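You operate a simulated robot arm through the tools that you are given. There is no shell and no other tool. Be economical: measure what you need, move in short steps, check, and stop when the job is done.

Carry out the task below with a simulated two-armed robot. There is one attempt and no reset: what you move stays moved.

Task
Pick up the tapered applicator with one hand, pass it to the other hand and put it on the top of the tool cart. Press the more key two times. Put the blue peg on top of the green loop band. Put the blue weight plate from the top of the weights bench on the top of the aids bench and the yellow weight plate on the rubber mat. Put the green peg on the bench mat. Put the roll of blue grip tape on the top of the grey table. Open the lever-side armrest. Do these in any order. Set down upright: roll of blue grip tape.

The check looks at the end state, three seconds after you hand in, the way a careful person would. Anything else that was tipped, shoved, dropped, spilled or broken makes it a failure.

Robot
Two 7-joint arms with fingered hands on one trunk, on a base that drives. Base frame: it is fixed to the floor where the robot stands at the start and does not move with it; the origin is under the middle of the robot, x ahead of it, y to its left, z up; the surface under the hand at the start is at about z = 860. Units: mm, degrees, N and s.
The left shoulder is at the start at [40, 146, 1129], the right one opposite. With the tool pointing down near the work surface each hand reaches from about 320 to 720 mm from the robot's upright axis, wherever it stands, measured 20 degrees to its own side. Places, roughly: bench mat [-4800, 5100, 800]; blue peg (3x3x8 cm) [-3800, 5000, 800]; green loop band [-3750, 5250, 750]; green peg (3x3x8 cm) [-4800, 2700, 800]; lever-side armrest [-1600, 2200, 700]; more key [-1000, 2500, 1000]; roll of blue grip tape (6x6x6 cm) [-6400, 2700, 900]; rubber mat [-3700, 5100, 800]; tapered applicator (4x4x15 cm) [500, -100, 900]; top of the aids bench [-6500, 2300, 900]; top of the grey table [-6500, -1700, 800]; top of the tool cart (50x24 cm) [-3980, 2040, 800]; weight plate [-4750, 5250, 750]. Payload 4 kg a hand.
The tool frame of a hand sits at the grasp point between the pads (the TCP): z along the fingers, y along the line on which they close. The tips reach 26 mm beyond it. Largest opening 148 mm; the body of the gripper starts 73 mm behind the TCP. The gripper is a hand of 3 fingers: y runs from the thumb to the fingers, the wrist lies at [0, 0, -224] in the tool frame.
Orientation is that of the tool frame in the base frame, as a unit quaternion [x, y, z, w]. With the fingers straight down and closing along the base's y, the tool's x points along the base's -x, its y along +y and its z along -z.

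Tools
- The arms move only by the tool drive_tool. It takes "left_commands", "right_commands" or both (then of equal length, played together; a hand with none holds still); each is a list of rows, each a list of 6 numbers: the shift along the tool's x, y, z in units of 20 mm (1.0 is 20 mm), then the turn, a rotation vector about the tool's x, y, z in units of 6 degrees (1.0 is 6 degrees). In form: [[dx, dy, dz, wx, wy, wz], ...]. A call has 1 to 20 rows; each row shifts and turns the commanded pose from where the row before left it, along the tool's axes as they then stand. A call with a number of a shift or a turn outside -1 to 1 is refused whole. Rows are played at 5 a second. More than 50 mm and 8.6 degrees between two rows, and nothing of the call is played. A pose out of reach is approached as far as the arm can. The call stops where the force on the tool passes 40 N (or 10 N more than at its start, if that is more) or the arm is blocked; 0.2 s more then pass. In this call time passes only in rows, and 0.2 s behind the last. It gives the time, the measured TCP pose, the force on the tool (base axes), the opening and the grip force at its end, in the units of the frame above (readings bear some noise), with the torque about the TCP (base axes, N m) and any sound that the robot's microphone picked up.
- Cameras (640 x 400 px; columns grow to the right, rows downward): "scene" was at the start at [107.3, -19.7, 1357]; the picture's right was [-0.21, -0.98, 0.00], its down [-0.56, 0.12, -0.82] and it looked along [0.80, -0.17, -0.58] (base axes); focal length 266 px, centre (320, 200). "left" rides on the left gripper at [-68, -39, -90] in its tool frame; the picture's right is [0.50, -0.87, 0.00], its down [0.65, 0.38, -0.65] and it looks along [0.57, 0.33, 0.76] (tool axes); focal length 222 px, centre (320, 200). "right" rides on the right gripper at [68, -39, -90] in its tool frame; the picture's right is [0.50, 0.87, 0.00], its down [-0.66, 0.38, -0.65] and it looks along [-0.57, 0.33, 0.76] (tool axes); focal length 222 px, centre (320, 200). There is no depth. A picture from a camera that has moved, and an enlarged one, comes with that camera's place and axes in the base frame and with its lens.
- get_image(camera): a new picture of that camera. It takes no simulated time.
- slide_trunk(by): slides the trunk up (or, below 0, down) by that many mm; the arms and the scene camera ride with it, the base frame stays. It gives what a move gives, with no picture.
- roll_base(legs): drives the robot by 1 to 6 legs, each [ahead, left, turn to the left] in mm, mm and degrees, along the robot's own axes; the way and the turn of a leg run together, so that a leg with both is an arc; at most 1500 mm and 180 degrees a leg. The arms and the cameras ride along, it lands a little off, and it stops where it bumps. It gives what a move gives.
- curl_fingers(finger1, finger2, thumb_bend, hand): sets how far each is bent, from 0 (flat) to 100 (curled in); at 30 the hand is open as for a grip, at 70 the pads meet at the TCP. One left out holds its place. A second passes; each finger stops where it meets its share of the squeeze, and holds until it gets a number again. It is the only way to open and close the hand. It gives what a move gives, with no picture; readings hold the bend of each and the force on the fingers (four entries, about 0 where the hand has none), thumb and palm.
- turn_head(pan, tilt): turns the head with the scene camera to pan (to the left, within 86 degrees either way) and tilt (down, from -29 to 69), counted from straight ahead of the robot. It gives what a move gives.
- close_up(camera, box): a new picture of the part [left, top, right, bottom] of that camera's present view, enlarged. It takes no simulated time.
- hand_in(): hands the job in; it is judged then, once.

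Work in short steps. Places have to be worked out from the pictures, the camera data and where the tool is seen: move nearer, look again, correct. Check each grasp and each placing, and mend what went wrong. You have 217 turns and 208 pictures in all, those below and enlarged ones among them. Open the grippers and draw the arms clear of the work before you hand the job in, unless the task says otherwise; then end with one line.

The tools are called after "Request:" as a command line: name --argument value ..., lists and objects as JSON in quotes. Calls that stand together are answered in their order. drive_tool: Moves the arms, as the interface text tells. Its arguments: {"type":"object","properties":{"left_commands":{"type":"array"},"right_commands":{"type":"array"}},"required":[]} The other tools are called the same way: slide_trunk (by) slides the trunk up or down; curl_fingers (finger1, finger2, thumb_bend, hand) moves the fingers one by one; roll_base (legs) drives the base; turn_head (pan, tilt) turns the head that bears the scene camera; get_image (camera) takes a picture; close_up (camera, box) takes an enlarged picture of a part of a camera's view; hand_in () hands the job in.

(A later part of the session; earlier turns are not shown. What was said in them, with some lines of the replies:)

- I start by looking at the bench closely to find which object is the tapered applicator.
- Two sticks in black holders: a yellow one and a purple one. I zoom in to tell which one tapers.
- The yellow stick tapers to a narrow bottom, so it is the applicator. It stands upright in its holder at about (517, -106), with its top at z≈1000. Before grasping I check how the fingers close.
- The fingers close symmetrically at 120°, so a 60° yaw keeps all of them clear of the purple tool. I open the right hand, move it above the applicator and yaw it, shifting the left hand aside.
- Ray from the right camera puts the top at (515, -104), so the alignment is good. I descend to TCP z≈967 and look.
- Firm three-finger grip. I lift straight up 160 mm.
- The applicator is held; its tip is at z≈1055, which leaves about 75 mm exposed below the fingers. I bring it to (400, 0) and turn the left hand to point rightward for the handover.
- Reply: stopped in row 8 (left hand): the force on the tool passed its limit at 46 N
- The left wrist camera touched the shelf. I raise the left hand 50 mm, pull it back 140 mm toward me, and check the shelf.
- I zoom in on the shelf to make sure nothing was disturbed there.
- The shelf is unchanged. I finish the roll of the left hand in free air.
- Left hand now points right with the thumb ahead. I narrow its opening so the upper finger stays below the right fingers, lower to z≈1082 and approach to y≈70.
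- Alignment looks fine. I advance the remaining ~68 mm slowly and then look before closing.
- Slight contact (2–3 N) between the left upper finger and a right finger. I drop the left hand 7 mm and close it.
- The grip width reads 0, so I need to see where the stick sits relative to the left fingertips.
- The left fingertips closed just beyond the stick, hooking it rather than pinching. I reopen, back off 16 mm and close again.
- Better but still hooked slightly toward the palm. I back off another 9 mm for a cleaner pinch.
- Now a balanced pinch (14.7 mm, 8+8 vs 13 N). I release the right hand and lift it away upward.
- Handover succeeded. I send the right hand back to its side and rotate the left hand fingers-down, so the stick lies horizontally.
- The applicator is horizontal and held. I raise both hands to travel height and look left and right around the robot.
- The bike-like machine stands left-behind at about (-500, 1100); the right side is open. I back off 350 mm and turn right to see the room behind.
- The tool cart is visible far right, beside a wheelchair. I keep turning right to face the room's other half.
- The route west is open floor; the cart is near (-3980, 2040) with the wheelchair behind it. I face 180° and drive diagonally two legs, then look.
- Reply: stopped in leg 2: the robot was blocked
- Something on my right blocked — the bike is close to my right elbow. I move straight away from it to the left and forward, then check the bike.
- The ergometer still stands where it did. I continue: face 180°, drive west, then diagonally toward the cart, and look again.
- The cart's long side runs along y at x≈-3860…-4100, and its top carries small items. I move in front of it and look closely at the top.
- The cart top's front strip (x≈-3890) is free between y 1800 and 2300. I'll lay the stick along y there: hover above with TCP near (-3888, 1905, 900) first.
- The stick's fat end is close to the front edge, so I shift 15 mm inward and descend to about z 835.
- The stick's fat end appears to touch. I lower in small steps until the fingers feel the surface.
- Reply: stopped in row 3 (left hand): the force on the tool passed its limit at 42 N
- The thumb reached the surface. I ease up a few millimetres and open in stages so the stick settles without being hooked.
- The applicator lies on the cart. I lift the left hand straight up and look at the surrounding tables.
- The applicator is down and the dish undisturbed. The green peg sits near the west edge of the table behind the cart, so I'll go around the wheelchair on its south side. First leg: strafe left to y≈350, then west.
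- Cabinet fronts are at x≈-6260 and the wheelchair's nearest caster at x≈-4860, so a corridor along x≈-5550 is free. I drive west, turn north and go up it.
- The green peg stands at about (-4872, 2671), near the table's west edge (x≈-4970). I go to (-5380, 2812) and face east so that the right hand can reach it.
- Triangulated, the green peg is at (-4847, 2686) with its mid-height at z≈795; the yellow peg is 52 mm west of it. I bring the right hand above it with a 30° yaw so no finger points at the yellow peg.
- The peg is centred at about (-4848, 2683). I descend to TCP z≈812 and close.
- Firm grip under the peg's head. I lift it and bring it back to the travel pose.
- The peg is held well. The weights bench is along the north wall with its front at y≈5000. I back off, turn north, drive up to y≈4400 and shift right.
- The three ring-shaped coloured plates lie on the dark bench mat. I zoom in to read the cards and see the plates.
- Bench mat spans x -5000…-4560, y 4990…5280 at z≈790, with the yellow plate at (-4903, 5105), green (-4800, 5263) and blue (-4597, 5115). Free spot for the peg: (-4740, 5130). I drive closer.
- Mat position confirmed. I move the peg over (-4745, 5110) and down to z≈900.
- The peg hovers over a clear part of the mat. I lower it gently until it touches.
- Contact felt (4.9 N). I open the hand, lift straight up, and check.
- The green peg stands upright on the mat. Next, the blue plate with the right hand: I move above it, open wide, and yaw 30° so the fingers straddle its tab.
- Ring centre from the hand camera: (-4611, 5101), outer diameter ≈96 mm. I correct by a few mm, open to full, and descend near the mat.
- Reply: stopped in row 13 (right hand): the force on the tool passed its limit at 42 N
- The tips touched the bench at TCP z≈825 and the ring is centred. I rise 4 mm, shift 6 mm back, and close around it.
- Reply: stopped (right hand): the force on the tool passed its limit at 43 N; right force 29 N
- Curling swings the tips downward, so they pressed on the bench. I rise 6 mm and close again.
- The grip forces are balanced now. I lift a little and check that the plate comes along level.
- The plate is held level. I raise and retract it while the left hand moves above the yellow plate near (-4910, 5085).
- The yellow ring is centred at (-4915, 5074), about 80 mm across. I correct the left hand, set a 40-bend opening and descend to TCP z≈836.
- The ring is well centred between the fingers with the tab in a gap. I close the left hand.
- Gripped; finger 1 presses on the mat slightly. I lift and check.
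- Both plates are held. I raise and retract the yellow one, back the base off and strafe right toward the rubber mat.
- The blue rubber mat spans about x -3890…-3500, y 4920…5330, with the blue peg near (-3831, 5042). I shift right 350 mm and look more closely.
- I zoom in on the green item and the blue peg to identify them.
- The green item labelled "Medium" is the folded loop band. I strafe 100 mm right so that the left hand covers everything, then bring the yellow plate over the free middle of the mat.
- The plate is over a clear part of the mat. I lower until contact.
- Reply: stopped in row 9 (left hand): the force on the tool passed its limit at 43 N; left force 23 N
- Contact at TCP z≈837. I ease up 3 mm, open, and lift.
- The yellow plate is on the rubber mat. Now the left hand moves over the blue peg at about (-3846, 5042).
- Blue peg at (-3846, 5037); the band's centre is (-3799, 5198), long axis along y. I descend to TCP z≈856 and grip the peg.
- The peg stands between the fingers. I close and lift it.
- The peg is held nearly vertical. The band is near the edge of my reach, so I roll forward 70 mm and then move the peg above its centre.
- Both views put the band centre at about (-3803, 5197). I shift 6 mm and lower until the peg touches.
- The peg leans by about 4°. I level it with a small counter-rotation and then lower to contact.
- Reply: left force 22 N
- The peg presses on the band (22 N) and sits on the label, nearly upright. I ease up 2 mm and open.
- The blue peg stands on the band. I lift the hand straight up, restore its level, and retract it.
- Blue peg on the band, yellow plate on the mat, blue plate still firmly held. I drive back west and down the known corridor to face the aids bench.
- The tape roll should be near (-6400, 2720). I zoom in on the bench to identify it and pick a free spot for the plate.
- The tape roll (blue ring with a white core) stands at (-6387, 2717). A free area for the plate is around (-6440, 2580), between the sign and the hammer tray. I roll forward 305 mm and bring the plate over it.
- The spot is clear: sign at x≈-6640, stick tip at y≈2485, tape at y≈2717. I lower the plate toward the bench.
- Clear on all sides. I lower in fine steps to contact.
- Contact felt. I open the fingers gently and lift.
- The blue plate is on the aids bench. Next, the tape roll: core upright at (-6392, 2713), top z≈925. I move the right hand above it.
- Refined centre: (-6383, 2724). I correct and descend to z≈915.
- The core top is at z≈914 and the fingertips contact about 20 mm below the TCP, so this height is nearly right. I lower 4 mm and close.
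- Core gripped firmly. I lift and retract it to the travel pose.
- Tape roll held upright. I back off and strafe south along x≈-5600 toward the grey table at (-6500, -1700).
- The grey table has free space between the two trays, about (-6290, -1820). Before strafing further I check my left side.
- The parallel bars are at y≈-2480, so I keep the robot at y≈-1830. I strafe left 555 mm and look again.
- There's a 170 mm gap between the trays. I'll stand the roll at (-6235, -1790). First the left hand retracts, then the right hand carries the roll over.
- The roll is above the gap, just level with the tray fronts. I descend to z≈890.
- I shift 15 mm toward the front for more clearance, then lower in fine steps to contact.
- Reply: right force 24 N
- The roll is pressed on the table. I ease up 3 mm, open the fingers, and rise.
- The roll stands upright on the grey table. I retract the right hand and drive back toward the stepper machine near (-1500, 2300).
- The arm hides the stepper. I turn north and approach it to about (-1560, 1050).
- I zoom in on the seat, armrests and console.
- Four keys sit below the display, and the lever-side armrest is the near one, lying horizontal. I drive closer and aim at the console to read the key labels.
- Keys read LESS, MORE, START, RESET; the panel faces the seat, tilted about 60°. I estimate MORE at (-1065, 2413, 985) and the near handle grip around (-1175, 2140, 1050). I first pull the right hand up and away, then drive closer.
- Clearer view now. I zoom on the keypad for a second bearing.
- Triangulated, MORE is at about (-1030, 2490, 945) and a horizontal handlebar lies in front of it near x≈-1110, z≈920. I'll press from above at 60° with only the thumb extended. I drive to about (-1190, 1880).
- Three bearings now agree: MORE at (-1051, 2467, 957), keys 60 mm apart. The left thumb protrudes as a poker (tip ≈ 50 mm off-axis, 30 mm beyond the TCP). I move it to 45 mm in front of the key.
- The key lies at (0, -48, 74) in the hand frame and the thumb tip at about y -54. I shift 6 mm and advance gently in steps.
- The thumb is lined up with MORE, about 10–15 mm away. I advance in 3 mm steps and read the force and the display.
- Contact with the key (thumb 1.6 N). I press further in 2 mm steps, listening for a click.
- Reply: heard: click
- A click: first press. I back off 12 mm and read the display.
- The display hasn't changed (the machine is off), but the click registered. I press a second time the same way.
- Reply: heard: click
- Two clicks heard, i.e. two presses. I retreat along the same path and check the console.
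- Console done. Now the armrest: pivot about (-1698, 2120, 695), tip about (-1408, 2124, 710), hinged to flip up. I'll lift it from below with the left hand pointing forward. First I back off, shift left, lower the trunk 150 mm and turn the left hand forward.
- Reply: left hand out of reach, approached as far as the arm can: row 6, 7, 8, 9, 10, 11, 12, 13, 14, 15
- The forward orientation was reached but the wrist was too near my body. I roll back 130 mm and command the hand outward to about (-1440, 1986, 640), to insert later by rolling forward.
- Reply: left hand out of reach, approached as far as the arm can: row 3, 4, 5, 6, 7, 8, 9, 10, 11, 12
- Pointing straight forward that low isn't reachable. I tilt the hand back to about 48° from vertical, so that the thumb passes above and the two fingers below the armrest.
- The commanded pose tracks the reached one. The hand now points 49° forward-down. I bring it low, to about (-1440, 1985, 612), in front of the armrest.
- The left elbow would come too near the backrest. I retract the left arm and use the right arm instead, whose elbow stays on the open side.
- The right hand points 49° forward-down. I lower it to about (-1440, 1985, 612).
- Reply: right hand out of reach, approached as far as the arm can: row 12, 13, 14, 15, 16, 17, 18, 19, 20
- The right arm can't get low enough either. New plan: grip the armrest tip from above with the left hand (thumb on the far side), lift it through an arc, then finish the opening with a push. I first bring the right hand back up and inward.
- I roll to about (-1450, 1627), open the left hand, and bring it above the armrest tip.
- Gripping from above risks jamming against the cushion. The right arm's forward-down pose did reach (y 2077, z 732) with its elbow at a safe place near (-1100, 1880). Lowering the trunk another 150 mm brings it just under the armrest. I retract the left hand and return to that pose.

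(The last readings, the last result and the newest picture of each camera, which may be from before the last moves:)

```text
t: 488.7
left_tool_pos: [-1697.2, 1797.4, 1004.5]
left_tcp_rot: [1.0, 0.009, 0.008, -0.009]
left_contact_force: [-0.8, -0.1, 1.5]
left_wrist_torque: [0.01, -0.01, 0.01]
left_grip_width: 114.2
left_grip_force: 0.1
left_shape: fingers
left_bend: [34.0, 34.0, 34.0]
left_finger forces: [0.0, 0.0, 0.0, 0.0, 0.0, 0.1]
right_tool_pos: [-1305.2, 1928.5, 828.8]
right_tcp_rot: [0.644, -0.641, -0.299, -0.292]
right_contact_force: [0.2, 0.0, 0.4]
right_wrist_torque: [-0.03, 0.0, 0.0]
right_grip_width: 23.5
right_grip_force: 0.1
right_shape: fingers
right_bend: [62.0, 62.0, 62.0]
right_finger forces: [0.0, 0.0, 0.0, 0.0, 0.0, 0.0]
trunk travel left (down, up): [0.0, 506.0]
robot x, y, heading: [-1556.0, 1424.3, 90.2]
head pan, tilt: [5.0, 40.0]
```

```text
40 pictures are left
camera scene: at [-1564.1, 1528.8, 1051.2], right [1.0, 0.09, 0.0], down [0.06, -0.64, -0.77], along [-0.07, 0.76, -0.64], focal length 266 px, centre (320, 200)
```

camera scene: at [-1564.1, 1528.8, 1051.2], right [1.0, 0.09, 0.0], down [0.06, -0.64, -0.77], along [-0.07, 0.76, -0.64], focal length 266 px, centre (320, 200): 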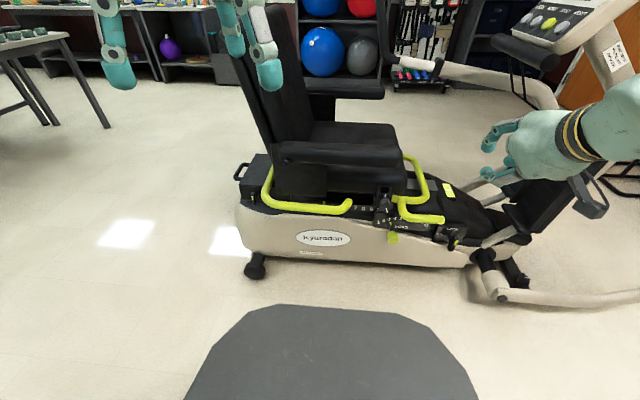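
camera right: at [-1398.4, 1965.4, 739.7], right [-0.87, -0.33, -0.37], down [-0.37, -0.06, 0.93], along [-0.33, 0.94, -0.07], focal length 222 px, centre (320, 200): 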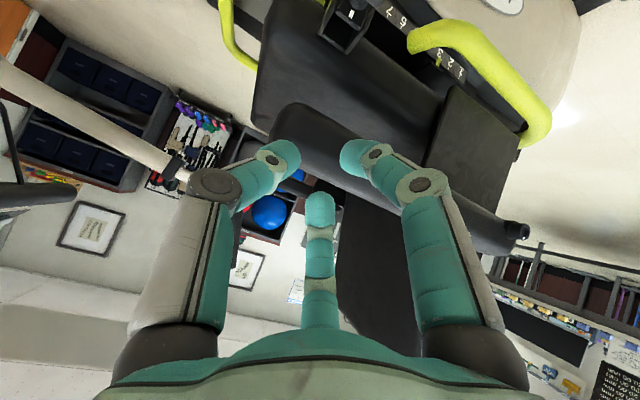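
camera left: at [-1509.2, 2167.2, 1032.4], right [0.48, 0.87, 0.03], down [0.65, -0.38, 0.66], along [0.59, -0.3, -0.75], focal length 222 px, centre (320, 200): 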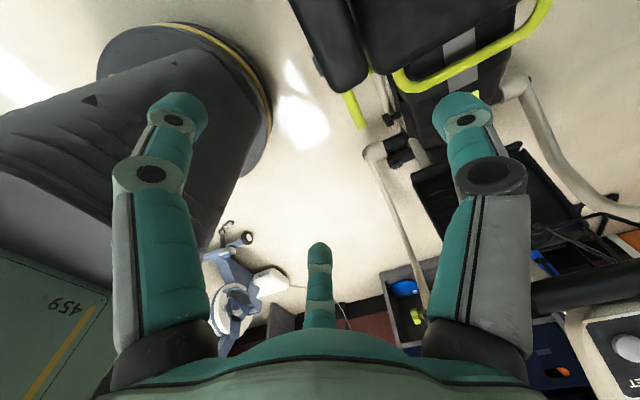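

I bring the right hand to about (-1440, 2064, 600), just outside and below the armrest.

Request:
drive_tool --right_commands '[[0.331, 0.519, 0.968, 0, 0, 0], [0.331, 0.519, 0.968, 0, 0, 0], [0.331, 0.519, 0.968, 0, 0, 0], [0.331, 0.519, 0.968, 0, 0, 0], [0.331, 0.519, 0.968, 0, 0, 0], [0.331, 0.519, 0.968, 0, 0, 0], [0.331, 0.519, 0.968, 0, 0, 0], [0.331, 0.519, 0.968, 0, 0, 0], [0.331, 0.519, 0.968, 0, 0, 0], [0.331, 0.519, 0.968, 0, 0, 0], [0.331, 0.519, 0.968, 0, 0, 0], [0.331, 0.519, 0.968, 0, 0, 0], [0.331, 0.519, 0.968, 0, 0, 0]]'

Request:
get_image --camera "right"

Request:
get_image --camera "scene"

```text
t: 491.5
left_tool_pos: [-1696.3, 1798.4, 1005.1]
left_tcp_rot: [1.0, 0.009, 0.009, -0.011]
left_contact_force: [-0.4, -0.7, 0.6]
left_wrist_torque: [0.01, 0.01, 0.01]
left_grip_width: 114.0
left_grip_force: 0.1
left_shape: fingers
left_bend: [34.0, 34.0, 34.0]
left_finger forces: [0.0, 0.0, 0.1, 0.0, 0.1, 0.1]
right_tool_pos: [-1443.3, 2063.8, 600.5]
right_tcp_rot: [0.645, -0.641, -0.297, -0.291]
right_contact_force: [-0.1, 0.2, 0.7]
right_wrist_torque: [0.03, 0.0, 0.01]
right_grip_width: 23.3
right_grip_force: 0.1
right_shape: fingers
right_bend: [62.0, 62.0, 62.0]
right_finger forces: [0.1, 0.0, 0.0, 0.1, 0.0, 0.1]
trunk travel left (down, up): [0.0, 506.0]
robot x, y, heading: [-1558.6, 1420.4, 90.2]
head pan, tilt: [5.0, 40.0]
```

```text
39 pictures are left
camera right: at [-1403.4, 1952.0, 608.6], right [-0.87, -0.33, -0.37], down [-0.37, -0.07, 0.93], along [-0.33, 0.94, -0.07], focal length 222 px, centre (320, 200)
```

right: 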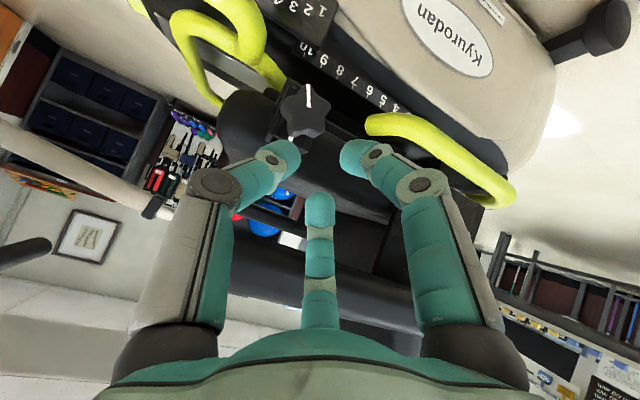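

```text
38 pictures are left
camera scene: at [-1564.2, 1529.3, 1051.1], right [1.0, 0.09, 0.0], down [0.06, -0.64, -0.77], along [-0.07, 0.76, -0.64], focal length 266 px, centre (320, 200)
```

scene: 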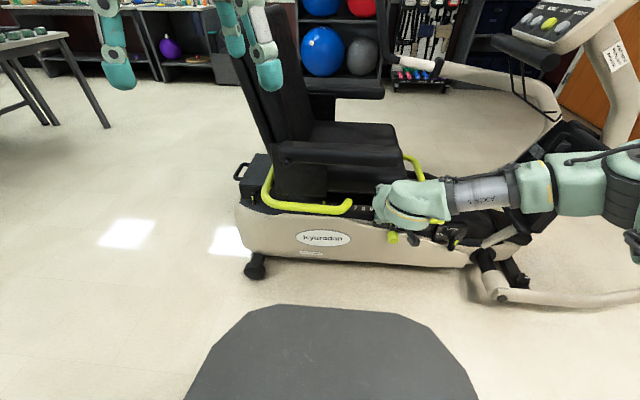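

The hand is below and outside the armrest; the seat knob is at z≈527, safely beneath. I roll forward 85 mm to slide the fingers under the armrest.

Request:
roll_base --legs '[[85, 0, 0]]'

Request:
get_image --camera "right"

Request:
get_image --camera "scene"

```text
t: 492.6
left_tool_pos: [-1698.0, 1885.0, 1004.7]
left_tcp_rot: [1.0, 0.01, 0.009, -0.01]
left_contact_force: [0.0, 0.2, -1.2]
left_wrist_torque: [0.0, 0.04, -0.01]
left_grip_width: 114.1
left_grip_force: 0.1
left_shape: fingers
left_bend: [34.0, 34.0, 34.0]
left_finger forces: [0.0, 0.0, 0.1, 0.0, 0.0, 0.1]
right_tool_pos: [-1444.1, 2149.4, 601.4]
right_tcp_rot: [0.644, -0.643, -0.295, -0.291]
right_contact_force: [-0.2, -6.6, -4.2]
right_wrist_torque: [0.37, -0.07, 0.14]
right_grip_width: 23.1
right_grip_force: 4.1
right_shape: fingers
right_bend: [62.0, 64.0, 62.0]
right_finger forces: [0.0, 6.9, 0.0, 0.0, 0.0, 0.0]
trunk travel left (down, up): [0.0, 506.0]
robot x, y, heading: [-1554.8, 1513.6, 90.5]
head pan, tilt: [5.0, 40.0]
```

```text
37 pictures are left
camera right: at [-1404.1, 2037.5, 608.5], right [-0.87, -0.33, -0.37], down [-0.37, -0.07, 0.93], along [-0.33, 0.94, -0.07], focal length 222 px, centre (320, 200)
```

right: 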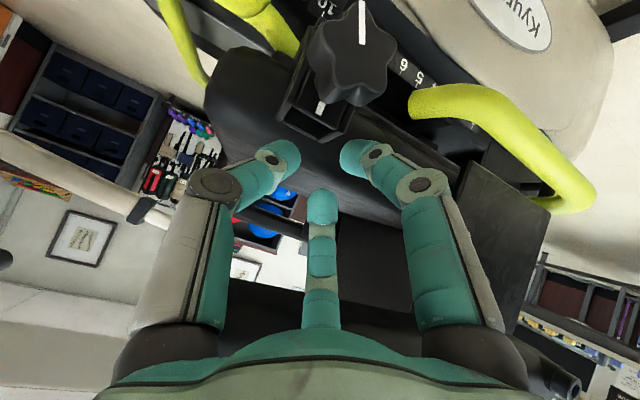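

```text
36 pictures are left
camera scene: at [-1564.7, 1615.3, 1051.0], right [1.0, 0.1, 0.0], down [0.06, -0.64, -0.77], along [-0.07, 0.76, -0.64], focal length 266 px, centre (320, 200)
```

scene: 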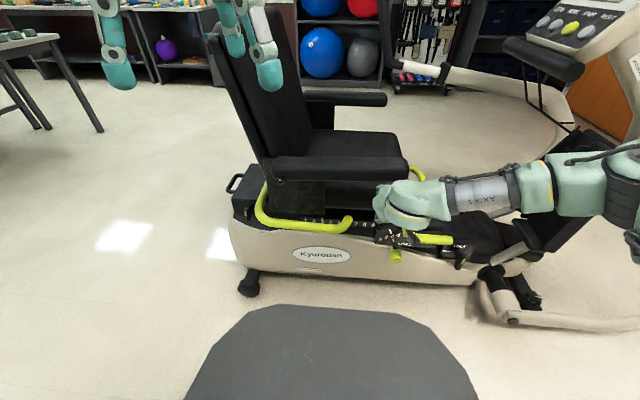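

A finger lightly touches the seat side, so I back off 10 mm and then raise in 12 mm steps to meet the armrest.

Request:
drive_tool --right_commands '[[0.32, 0, -0.38, 0, 0, 0], [-0.456, 0, -0.39, 0, 0, 0], [-0.456, 0, -0.39, 0, 0, 0], [-0.456, 0, -0.39, 0, 0, 0], [-0.456, 0, -0.39, 0, 0, 0]]'

Request:
get_image --camera "scene"

```text
t: 493.8
left_tool_pos: [-1696.5, 1883.8, 1003.7]
left_tcp_rot: [1.0, 0.01, 0.008, -0.009]
left_contact_force: [0.1, 0.3, -0.1]
left_wrist_torque: [-0.02, 0.02, -0.04]
left_grip_width: 114.3
left_grip_force: 0.1
left_shape: fingers
left_bend: [34.0, 34.0, 34.0]
left_finger forces: [0.0, 0.0, 0.0, 0.1, 0.0, 0.0]
right_tool_pos: [-1442.5, 2139.3, 649.3]
right_tcp_rot: [0.644, -0.643, -0.295, -0.291]
right_contact_force: [-1.6, -5.1, -7.5]
right_wrist_torque: [0.31, -0.25, 0.15]
right_grip_width: 23.1
right_grip_force: 4.3
right_shape: fingers
right_bend: [62.0, 65.0, 62.0]
right_finger forces: [0.0, 9.0, 0.1, 0.0, 0.1, 0.1]
trunk travel left (down, up): [0.0, 506.0]
robot x, y, heading: [-1557.2, 1509.7, 90.7]
head pan, tilt: [5.0, 40.0]
```

```text
35 pictures are left
camera scene: at [-1564.8, 1614.6, 1051.1], right [1.0, 0.1, 0.0], down [0.06, -0.64, -0.77], along [-0.07, 0.76, -0.64], focal length 266 px, centre (320, 200)
```

scene: 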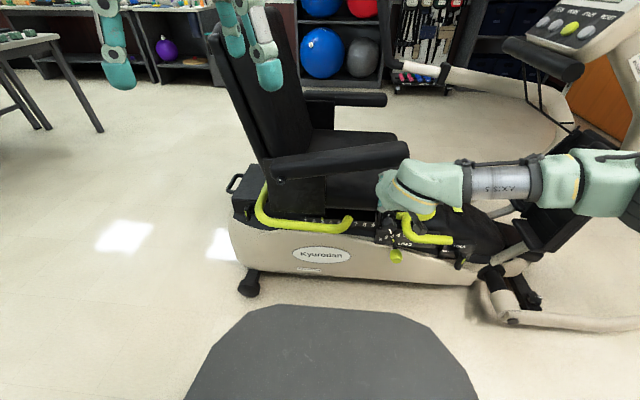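

The armrest is rising with the hand. I continue along its arc, to about 50°.

Request:
drive_tool --right_commands '[[-0.672, 0, -0.574, 0, 0, 0], [-0.672, 0, -0.574, 0, 0, 0], [-0.672, 0, -0.574, 0, 0, 0], [-0.672, 0, -0.574, 0, 0, 0], [-0.672, 0, -0.574, 0, 0, 0], [-0.672, 0, -0.574, 0, 0, 0], [-0.661, 0.39, -0.565, 0, 0, 0], [-0.661, 0.39, -0.565, 0, 0, 0], [-0.661, 0.39, -0.565, 0, 0, 0], [-0.661, 0.39, -0.565, 0, 0, 0], [-0.661, 0.39, -0.565, 0, 0, 0]]'

Request:
get_image --camera "scene"

```text
t: 496.2
left_tool_pos: [-1697.9, 1883.8, 1005.6]
left_tcp_rot: [1.0, 0.01, 0.009, -0.009]
left_contact_force: [-0.1, 0.0, 0.4]
left_wrist_torque: [-0.01, 0.02, -0.01]
left_grip_width: 114.0
left_grip_force: 0.1
left_shape: fingers
left_bend: [34.0, 34.0, 34.0]
left_finger forces: [0.0, 0.0, 0.1, 0.0, 0.0, 0.0]
right_tool_pos: [-1480.4, 2141.1, 842.4]
right_tcp_rot: [-0.643, 0.643, 0.295, 0.292]
right_contact_force: [2.6, -2.2, -2.6]
right_wrist_torque: [0.12, 0.07, 0.05]
right_grip_width: 23.2
right_grip_force: 2.0
right_shape: fingers
right_bend: [62.0, 64.0, 62.0]
right_finger forces: [0.1, 4.7, 0.0, 0.0, 0.1, 0.0]
trunk travel left (down, up): [0.0, 506.0]
robot x, y, heading: [-1558.7, 1515.0, 90.7]
head pan, tilt: [5.0, 40.0]
```

```text
34 pictures are left
camera scene: at [-1564.7, 1614.5, 1051.1], right [1.0, 0.1, 0.0], down [0.06, -0.64, -0.77], along [-0.07, 0.76, -0.64], focal length 266 px, centre (320, 200)
```

scene: 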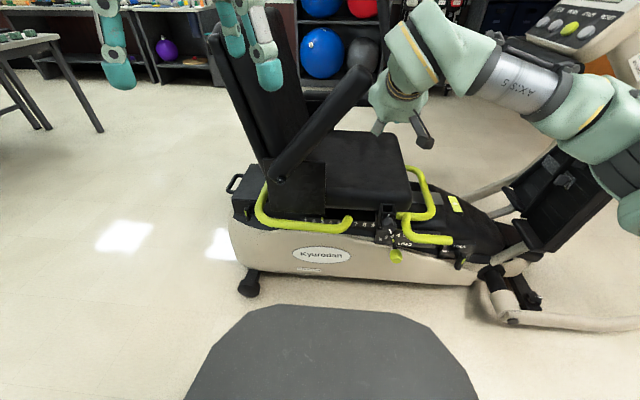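

The armrest is at about 50°. I move the left hand out of the way and continue to about 90°.

Request:
drive_tool --left_commands '[[-0.94, 0.3, -0.8, 0, 0, 0], [-0.94, 0.3, -0.8, 0, 0, 0], [-0.94, 0.3, -0.8, 0, 0, 0], [-0.94, 0.3, -0.8, 0, 0, 0], [-0.94, 0.3, -0.8, 0, 0, 0], [-0.94, 0.3, -0.8, 0, 0, 0], [-0.94, 0.3, -0.8, 0, 0, 0], [-0.94, 0.3, -0.8, 0, 0, 0]]'

Request:
drive_tool --right_commands '[[-0.517, 0.64, -0.441, 0, 0, 0], [-0.517, 0.64, -0.441, 0, 0, 0], [-0.517, 0.64, -0.441, 0, 0, 0], [-0.517, 0.64, -0.441, 0, 0, 0], [-0.517, 0.64, -0.441, 0, 0, 0], [-0.319, 0.85, -0.273, 0, 0, 0], [-0.319, 0.85, -0.273, 0, 0, 0], [-0.319, 0.85, -0.273, 0, 0, 0]]'

Request:
get_image --camera "scene"

```text
t: 498.0
left_tool_pos: [-1827.5, 1850.8, 1096.2]
left_tcp_rot: [1.0, 0.01, 0.009, -0.01]
left_contact_force: [0.1, -0.5, 0.4]
left_wrist_torque: [-0.02, 0.01, 0.0]
left_grip_width: 114.1
left_grip_force: 0.1
left_shape: fingers
left_bend: [34.0, 34.0, 34.0]
left_finger forces: [0.1, 0.1, 0.0, 0.1, 0.0, 0.0]
left hand out of reach, approached as far as the arm can: row 7, 8
right_tool_pos: [-1480.0, 2139.4, 841.6]
right_tcp_rot: [0.644, -0.642, -0.296, -0.292]
right_contact_force: [2.3, -1.3, -1.4]
right_wrist_torque: [0.03, 0.06, 0.04]
right_grip_width: 23.4
right_grip_force: 1.3
right_shape: fingers
right_bend: [62.0, 63.0, 62.0]
right_finger forces: [0.1, 2.9, 0.0, 0.1, 0.1, 0.1]
trunk travel left (down, up): [0.0, 506.0]
robot x, y, heading: [-1557.6, 1514.4, 90.4]
head pan, tilt: [5.0, 40.0]
```

```text
t: 499.8
left_tool_pos: [-1827.2, 1848.9, 1096.0]
left_tcp_rot: [1.0, 0.01, 0.01, -0.01]
left_contact_force: [-0.8, 0.2, 0.0]
left_wrist_torque: [0.0, -0.04, -0.01]
left_grip_width: 114.1
left_grip_force: 0.2
left_shape: fingers
left_bend: [34.0, 34.0, 34.0]
left_finger forces: [0.0, 0.0, 0.0, 0.1, 0.0, 0.0]
right_tool_pos: [-1596.1, 2139.1, 936.2]
right_tcp_rot: [0.644, -0.642, -0.296, -0.291]
right_contact_force: [3.1, 0.3, 0.3]
right_wrist_torque: [0.02, 0.04, -0.06]
right_grip_width: 23.2
right_grip_force: 1.4
right_shape: fingers
right_bend: [62.0, 63.0, 62.0]
right_finger forces: [0.0, 3.2, 0.0, 0.1, 0.0, 0.0]
trunk travel left (down, up): [0.0, 506.0]
robot x, y, heading: [-1553.8, 1507.2, 90.5]
head pan, tilt: [5.0, 40.0]
```

```text
33 pictures are left
camera scene: at [-1564.9, 1614.4, 1051.1], right [1.0, 0.1, 0.0], down [0.06, -0.64, -0.77], along [-0.07, 0.76, -0.64], focal length 266 px, centre (320, 200)
```

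scene: 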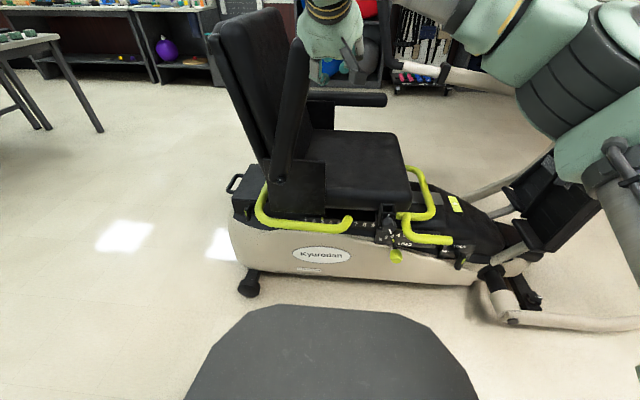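

The armrest is nearly vertical. I keep pushing backward in small steps until it meets its stop.

Request:
drive_tool --right_commands '[[-0.2, 0.7, -0.17, 0, 0, 0], [-0.15, 0.7, -0.13, 0, 0, 0], [-0.1, 0.6, -0.09, 0, 0, 0], [0, 0.5, 0, 0, 0, 0]]'

Request:
get_image --camera "scene"

```text
t: 500.8
left_tool_pos: [-1826.7, 1849.7, 1095.5]
left_tcp_rot: [1.0, 0.01, 0.009, -0.01]
left_contact_force: [-1.0, -0.1, -0.9]
left_wrist_torque: [-0.01, -0.01, -0.03]
left_grip_width: 114.2
left_grip_force: 0.0
left_shape: fingers
left_bend: [34.0, 34.0, 34.0]
left_finger forces: [0.0, 0.0, 0.0, 0.0, 0.0, 0.0]
right_tool_pos: [-1645.9, 2139.6, 948.1]
right_tcp_rot: [0.644, -0.642, -0.297, -0.291]
right_contact_force: [3.2, 0.1, 1.2]
right_wrist_torque: [0.0, 0.09, -0.09]
right_grip_width: 23.1
right_grip_force: 1.9
right_shape: fingers
right_bend: [62.0, 63.0, 62.0]
right_finger forces: [0.0, 3.5, 0.0, 0.1, 0.0, 0.0]
trunk travel left (down, up): [0.0, 506.0]
robot x, y, heading: [-1557.2, 1509.0, 90.6]
head pan, tilt: [5.0, 40.0]
```

```text
32 pictures are left
camera scene: at [-1564.6, 1614.3, 1051.1], right [1.0, 0.1, 0.0], down [0.06, -0.64, -0.77], along [-0.07, 0.76, -0.64], focal length 266 px, centre (320, 200)
```

scene: 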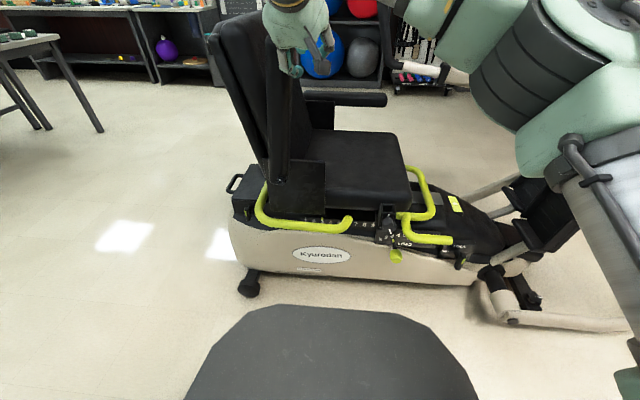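

It has reached about 90° and still moves easily. I push on to its stop.

Request:
drive_tool --right_commands '[[0, 0.6, 0, 0, 0, 0], [0, 0.6, 0, 0, 0, 0], [0.05, 0.6, 0.05, 0, 0, 0], [0.1, 0.6, 0.09, 0, 0, 0]]'

Request:
get_image --camera "scene"

```text
t: 501.8
left_tool_pos: [-1826.8, 1849.5, 1096.7]
left_tcp_rot: [1.0, 0.01, 0.009, -0.01]
left_contact_force: [0.5, 1.1, -0.7]
left_wrist_torque: [-0.01, 0.03, 0.0]
left_grip_width: 114.1
left_grip_force: 0.1
left_shape: fingers
left_bend: [34.0, 34.0, 34.0]
left_finger forces: [0.1, 0.0, 0.0, 0.1, 0.0, 0.0]
right_tool_pos: [-1692.4, 2140.2, 944.2]
right_tcp_rot: [0.644, -0.642, -0.297, -0.291]
right_contact_force: [3.8, 0.7, 2.4]
right_wrist_torque: [0.06, 0.15, -0.06]
right_grip_width: 23.3
right_grip_force: 1.4
right_shape: fingers
right_bend: [62.0, 62.0, 62.0]
right_finger forces: [0.0, 3.4, 0.0, 0.0, 0.0, 0.1]
trunk travel left (down, up): [0.0, 506.0]
robot x, y, heading: [-1556.1, 1511.2, 90.4]
head pan, tilt: [5.0, 40.0]
```

```text
31 pictures are left
camera scene: at [-1564.7, 1614.1, 1051.2], right [1.0, 0.1, 0.0], down [0.06, -0.64, -0.77], along [-0.07, 0.76, -0.64], focal length 266 px, centre (320, 200)
```

scene: 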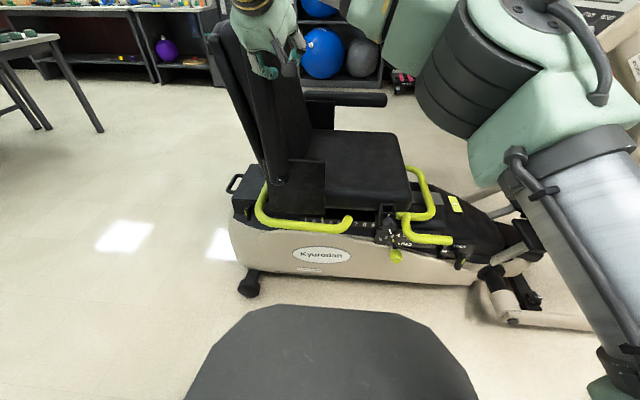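

It now leans along the backrest. A few more steps to find the stop.

Request:
drive_tool --right_commands '[[0.1, 0.6, 0.09, 0, 0, 0], [0.1, 0.6, 0.09, 0, 0, 0], [0.1, 0.5, 0.09, 0, 0, 0]]'

Request:
get_image --camera "scene"

```text
t: 502.6
left_tool_pos: [-1828.4, 1848.9, 1095.8]
left_tcp_rot: [1.0, 0.01, 0.008, -0.01]
left_contact_force: [0.7, 0.2, -0.1]
left_wrist_torque: [-0.02, 0.05, 0.01]
left_grip_width: 114.2
left_grip_force: 0.1
left_shape: fingers
left_bend: [34.0, 34.0, 34.0]
left_finger forces: [0.1, 0.1, 0.1, 0.0, 0.1, 0.0]
right_tool_pos: [-1726.8, 2139.1, 937.8]
right_tcp_rot: [0.645, -0.642, -0.296, -0.29]
right_contact_force: [3.5, -0.5, 1.8]
right_wrist_torque: [-0.03, 0.11, -0.04]
right_grip_width: 20.3
right_grip_force: 2.0
right_shape: fingers
right_bend: [63.0, 62.0, 62.0]
right_finger forces: [1.7, 2.3, 0.0, 0.0, 0.0, 0.1]
trunk travel left (down, up): [0.0, 506.0]
robot x, y, heading: [-1557.2, 1506.8, 90.5]
head pan, tilt: [5.0, 40.0]
```

```text
30 pictures are left
camera scene: at [-1564.6, 1614.0, 1051.2], right [1.0, 0.1, 0.0], down [0.06, -0.64, -0.77], along [-0.07, 0.76, -0.64], focal length 266 px, centre (320, 200)
```

scene: 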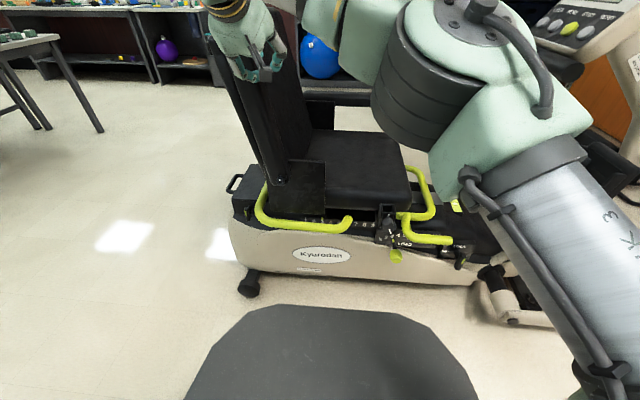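

Two more small steps to see if there is a stop.

Request:
drive_tool --right_commands '[[0.15, 0.5, 0.13, 0, 0, 0], [0.15, 0.5, 0.13, 0, 0, 0]]'

Request:
close_up --camera "scene" --box '[180, 0, 420, 220]'

```text
t: 503.2
left_tool_pos: [-1823.0, 1848.0, 1097.6]
left_tcp_rot: [1.0, 0.009, 0.007, -0.011]
left_contact_force: [-0.8, 0.6, 0.1]
left_wrist_torque: [0.0, 0.0, -0.02]
left_grip_width: 114.0
left_grip_force: 0.1
left_shape: fingers
left_bend: [34.0, 34.0, 34.0]
left_finger forces: [0.1, 0.1, 0.0, 0.1, 0.0, 0.1]
right_tool_pos: [-1739.2, 2138.9, 933.4]
right_tcp_rot: [-0.639, 0.645, 0.299, 0.293]
right_contact_force: [25.5, -8.5, 13.7]
right_wrist_torque: [0.35, 0.57, -0.19]
right_grip_width: 10.7
right_grip_force: 14.7
right_shape: fingers
right_bend: [67.0, 64.0, 62.0]
right_finger forces: [9.1, 19.9, 0.0, 0.0, 0.0, 0.1]
trunk travel left (down, up): [0.0, 506.0]
robot x, y, heading: [-1560.1, 1508.7, 90.0]
head pan, tilt: [5.0, 40.0]
```

```text
1.82 times, centred on (300, 110) of scene
camera zoom: at [-1560.3, 1611.7, 1051.5], right [1.0, 0.09, 0.0], down [0.06, -0.64, -0.77], along [-0.07, 0.76, -0.64], focal length 483 px, centre (356, 364)
```

zoom: 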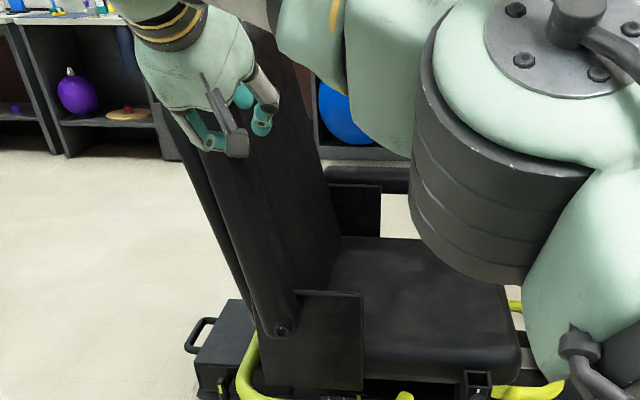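

The armrest has met its end stop (25 N), fully open. I withdraw the right hand forward and outward and check that it stays.

Request:
drive_tool --right_commands '[[0, -0.5, 0, 0, 0, 0], [0, -1, 0, 0, 0, 0], [0, -1, 0, 0, 0, 0], [0, -1, 0, 0, 0, 0], [0, -1, 0, 0, 0, 0], [0.3, -1, -0.35, 0, 0, 0], [0.3, -1, -0.35, 0, 0, 0], [0.3, -1, -0.35, 0, 0, 0], [0, -1, -0.5, 0, 0, 0], [0, -1, -0.5, 0, 0, 0], [0, -1, -0.5, 0, 0, 0], [0, -1, -0.5, 0, 0, 0], [0, -1, -0.5, 0, 0, 0], [0, -1, -0.5, 0, 0, 0], [0, -1, -0.5, 0, 0, 0]]'

Request:
roll_base --legs '[[-400, 0, 0]]'

Request:
turn_head --pan 0 --tilt 15

Request:
get_image --camera "scene"

```text
t: 506.4
left_tool_pos: [-1827.8, 1850.1, 1096.1]
left_tcp_rot: [1.0, 0.009, 0.009, -0.011]
left_contact_force: [-0.6, 0.3, 0.4]
left_wrist_torque: [-0.01, -0.01, -0.01]
left_grip_width: 114.1
left_grip_force: 0.1
left_shape: fingers
left_bend: [34.0, 34.0, 34.0]
left_finger forces: [0.1, 0.0, 0.0, 0.0, 0.1, 0.1]
right_tool_pos: [-1457.4, 2060.6, 973.5]
right_tcp_rot: [0.645, -0.641, -0.297, -0.291]
right_contact_force: [0.2, 1.7, -0.8]
right_wrist_torque: [0.02, 0.01, 0.02]
right_grip_width: 22.7
right_grip_force: 0.0
right_shape: fingers
right_bend: [62.0, 62.0, 62.0]
right_finger forces: [0.0, 0.0, 0.0, 0.0, 0.1, 0.0]
trunk travel left (down, up): [0.0, 506.0]
robot x, y, heading: [-1555.8, 1508.9, 90.6]
head pan, tilt: [5.0, 40.0]
```

```text
t: 508.9
left_tool_pos: [-1824.8, 1448.1, 1094.7]
left_tcp_rot: [1.0, 0.011, 0.009, -0.01]
left_contact_force: [-0.7, 0.4, -0.1]
left_wrist_torque: [-0.01, 0.02, 0.02]
left_grip_width: 113.9
left_grip_force: 0.1
left_shape: fingers
left_bend: [34.0, 34.0, 34.0]
left_finger forces: [0.0, 0.0, 0.1, 0.0, 0.0, 0.0]
right_tool_pos: [-1455.1, 1659.5, 972.9]
right_tcp_rot: [0.645, -0.641, -0.297, -0.29]
right_contact_force: [-0.5, 0.6, 0.4]
right_wrist_torque: [-0.01, 0.01, 0.06]
right_grip_width: 22.8
right_grip_force: 0.0
right_shape: fingers
right_bend: [62.0, 62.0, 62.0]
right_finger forces: [0.0, 0.0, 0.0, 0.0, 0.0, 0.0]
trunk travel left (down, up): [0.0, 506.0]
robot x, y, heading: [-1556.9, 1108.9, 90.6]
head pan, tilt: [5.0, 40.0]
```

```text
t: 509.8
left_tool_pos: [-1825.0, 1449.0, 1095.9]
left_tcp_rot: [1.0, 0.01, 0.009, -0.011]
left_contact_force: [0.3, -0.6, -0.4]
left_wrist_torque: [-0.01, 0.02, 0.0]
left_grip_width: 114.1
left_grip_force: 0.0
left_shape: fingers
left_bend: [34.0, 34.0, 34.0]
left_finger forces: [0.1, 0.1, 0.0, 0.0, 0.0, 0.0]
right_tool_pos: [-1454.2, 1659.6, 973.0]
right_tcp_rot: [0.645, -0.642, -0.296, -0.291]
right_contact_force: [1.1, 0.2, 0.1]
right_wrist_torque: [0.04, 0.0, 0.01]
right_grip_width: 22.8
right_grip_force: 0.1
right_shape: fingers
right_bend: [62.0, 62.0, 62.0]
right_finger forces: [0.1, 0.1, 0.0, 0.1, 0.0, 0.1]
trunk travel left (down, up): [0.0, 506.0]
robot x, y, heading: [-1550.8, 1106.2, 90.7]
head pan, tilt: [0.0, 15.0]
```

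```text
28 pictures are left
camera scene: at [-1554.2, 1222.8, 1090.6], right [1.0, 0.01, 0.0], down [0.0, -0.26, -0.97], along [-0.01, 0.97, -0.26], focal length 266 px, centre (320, 200)
```

scene: 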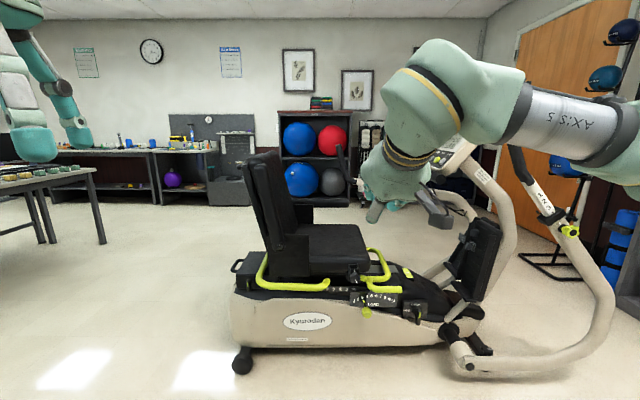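

The lever-side armrest stays up. I zoom in to verify, also that the far armrest is unchanged and the knob/levers are as before.

Request:
close_up --camera "scene" --box '[220, 110, 460, 340]'

```text
1.74 times, centred on (340, 225) of scene
camera zoom: at [-1554.2, 1222.8, 1090.6], right [1.0, 0.01, 0.0], down [0.0, -0.26, -0.97], along [-0.01, 0.97, -0.26], focal length 462 px, centre (285, 156)
```

zoom: 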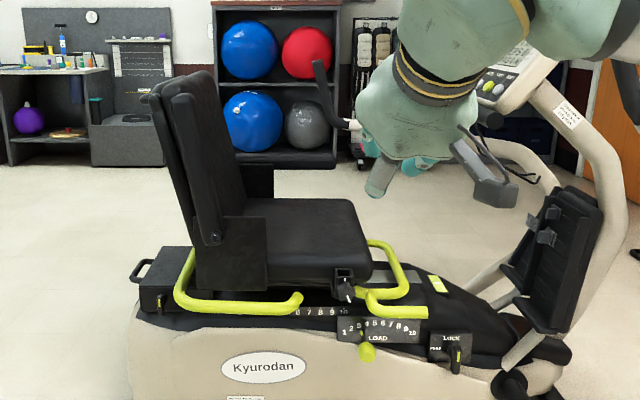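

Everything matches: the lever-side armrest is up against its stop, the load and lock levers are unchanged. I open the right hand, back away a bit more, and finish.

Request:
curl_fingers --hand "right" --finger1 30 --finger2 30 --thumb_bend 30

Request:
roll_base --legs '[[-250, 0, 0]]'

Request:
get_image --camera "scene"

```text
t: 510.8
left_tool_pos: [-1824.7, 1448.9, 1095.9]
left_tcp_rot: [1.0, 0.011, 0.009, -0.011]
left_contact_force: [0.3, 0.9, -0.9]
left_wrist_torque: [-0.01, -0.01, 0.02]
left_grip_width: 114.0
left_grip_force: 0.0
left_shape: fingers
left_bend: [34.0, 34.0, 34.0]
left_finger forces: [0.0, 0.1, 0.0, 0.0, 0.0, 0.0]
right_tool_pos: [-1453.3, 1661.0, 973.3]
right_tcp_rot: [0.645, -0.641, -0.297, -0.291]
right_contact_force: [0.0, -0.8, 0.2]
right_wrist_torque: [-0.01, 0.01, 0.02]
right_grip_width: 126.7
right_grip_force: 0.1
right_shape: fingers
right_bend: [30.0, 30.0, 30.0]
right_finger forces: [0.1, 0.0, 0.0, 0.0, 0.1, 0.1]
trunk travel left (down, up): [0.0, 506.0]
robot x, y, heading: [-1555.0, 1106.7, 90.5]
head pan, tilt: [0.0, 15.0]
```

```text
t: 512.6
left_tool_pos: [-1822.8, 1200.6, 1095.2]
left_tcp_rot: [1.0, 0.009, 0.009, -0.01]
left_contact_force: [-0.4, 0.3, 0.3]
left_wrist_torque: [0.02, 0.0, 0.0]
left_grip_width: 113.9
left_grip_force: 0.0
left_shape: fingers
left_bend: [34.0, 34.0, 34.0]
left_finger forces: [0.0, 0.0, 0.0, 0.0, 0.0, 0.0]
right_tool_pos: [-1452.5, 1411.4, 973.5]
right_tcp_rot: [0.645, -0.641, -0.297, -0.29]
right_contact_force: [-1.1, -0.6, 0.3]
right_wrist_torque: [0.02, 0.0, -0.03]
right_grip_width: 126.3
right_grip_force: 0.0
right_shape: fingers
right_bend: [30.0, 30.0, 30.0]
right_finger forces: [0.0, 0.1, 0.1, 0.1, 0.0, 0.0]
trunk travel left (down, up): [0.0, 506.0]
robot x, y, heading: [-1550.7, 859.2, 90.9]
head pan, tilt: [0.0, 15.0]
```

```text
26 pictures are left
camera scene: at [-1551.9, 973.1, 1090.8], right [1.0, 0.01, 0.0], down [0.0, -0.26, -0.97], along [-0.01, 0.97, -0.26], focal length 266 px, centre (320, 200)
```

scene: 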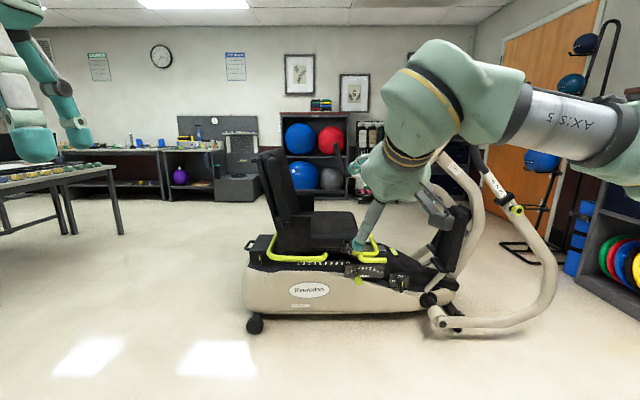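

All tasks are done, the grippers are open and the arms are clear, so I hand in.

Request:
hand_in

```text
The job is handed in.
```

I completed every item on the list and handed the job in. The console display still read OFF/0 after the two MORE presses, so I counted those from the two clicks heard.
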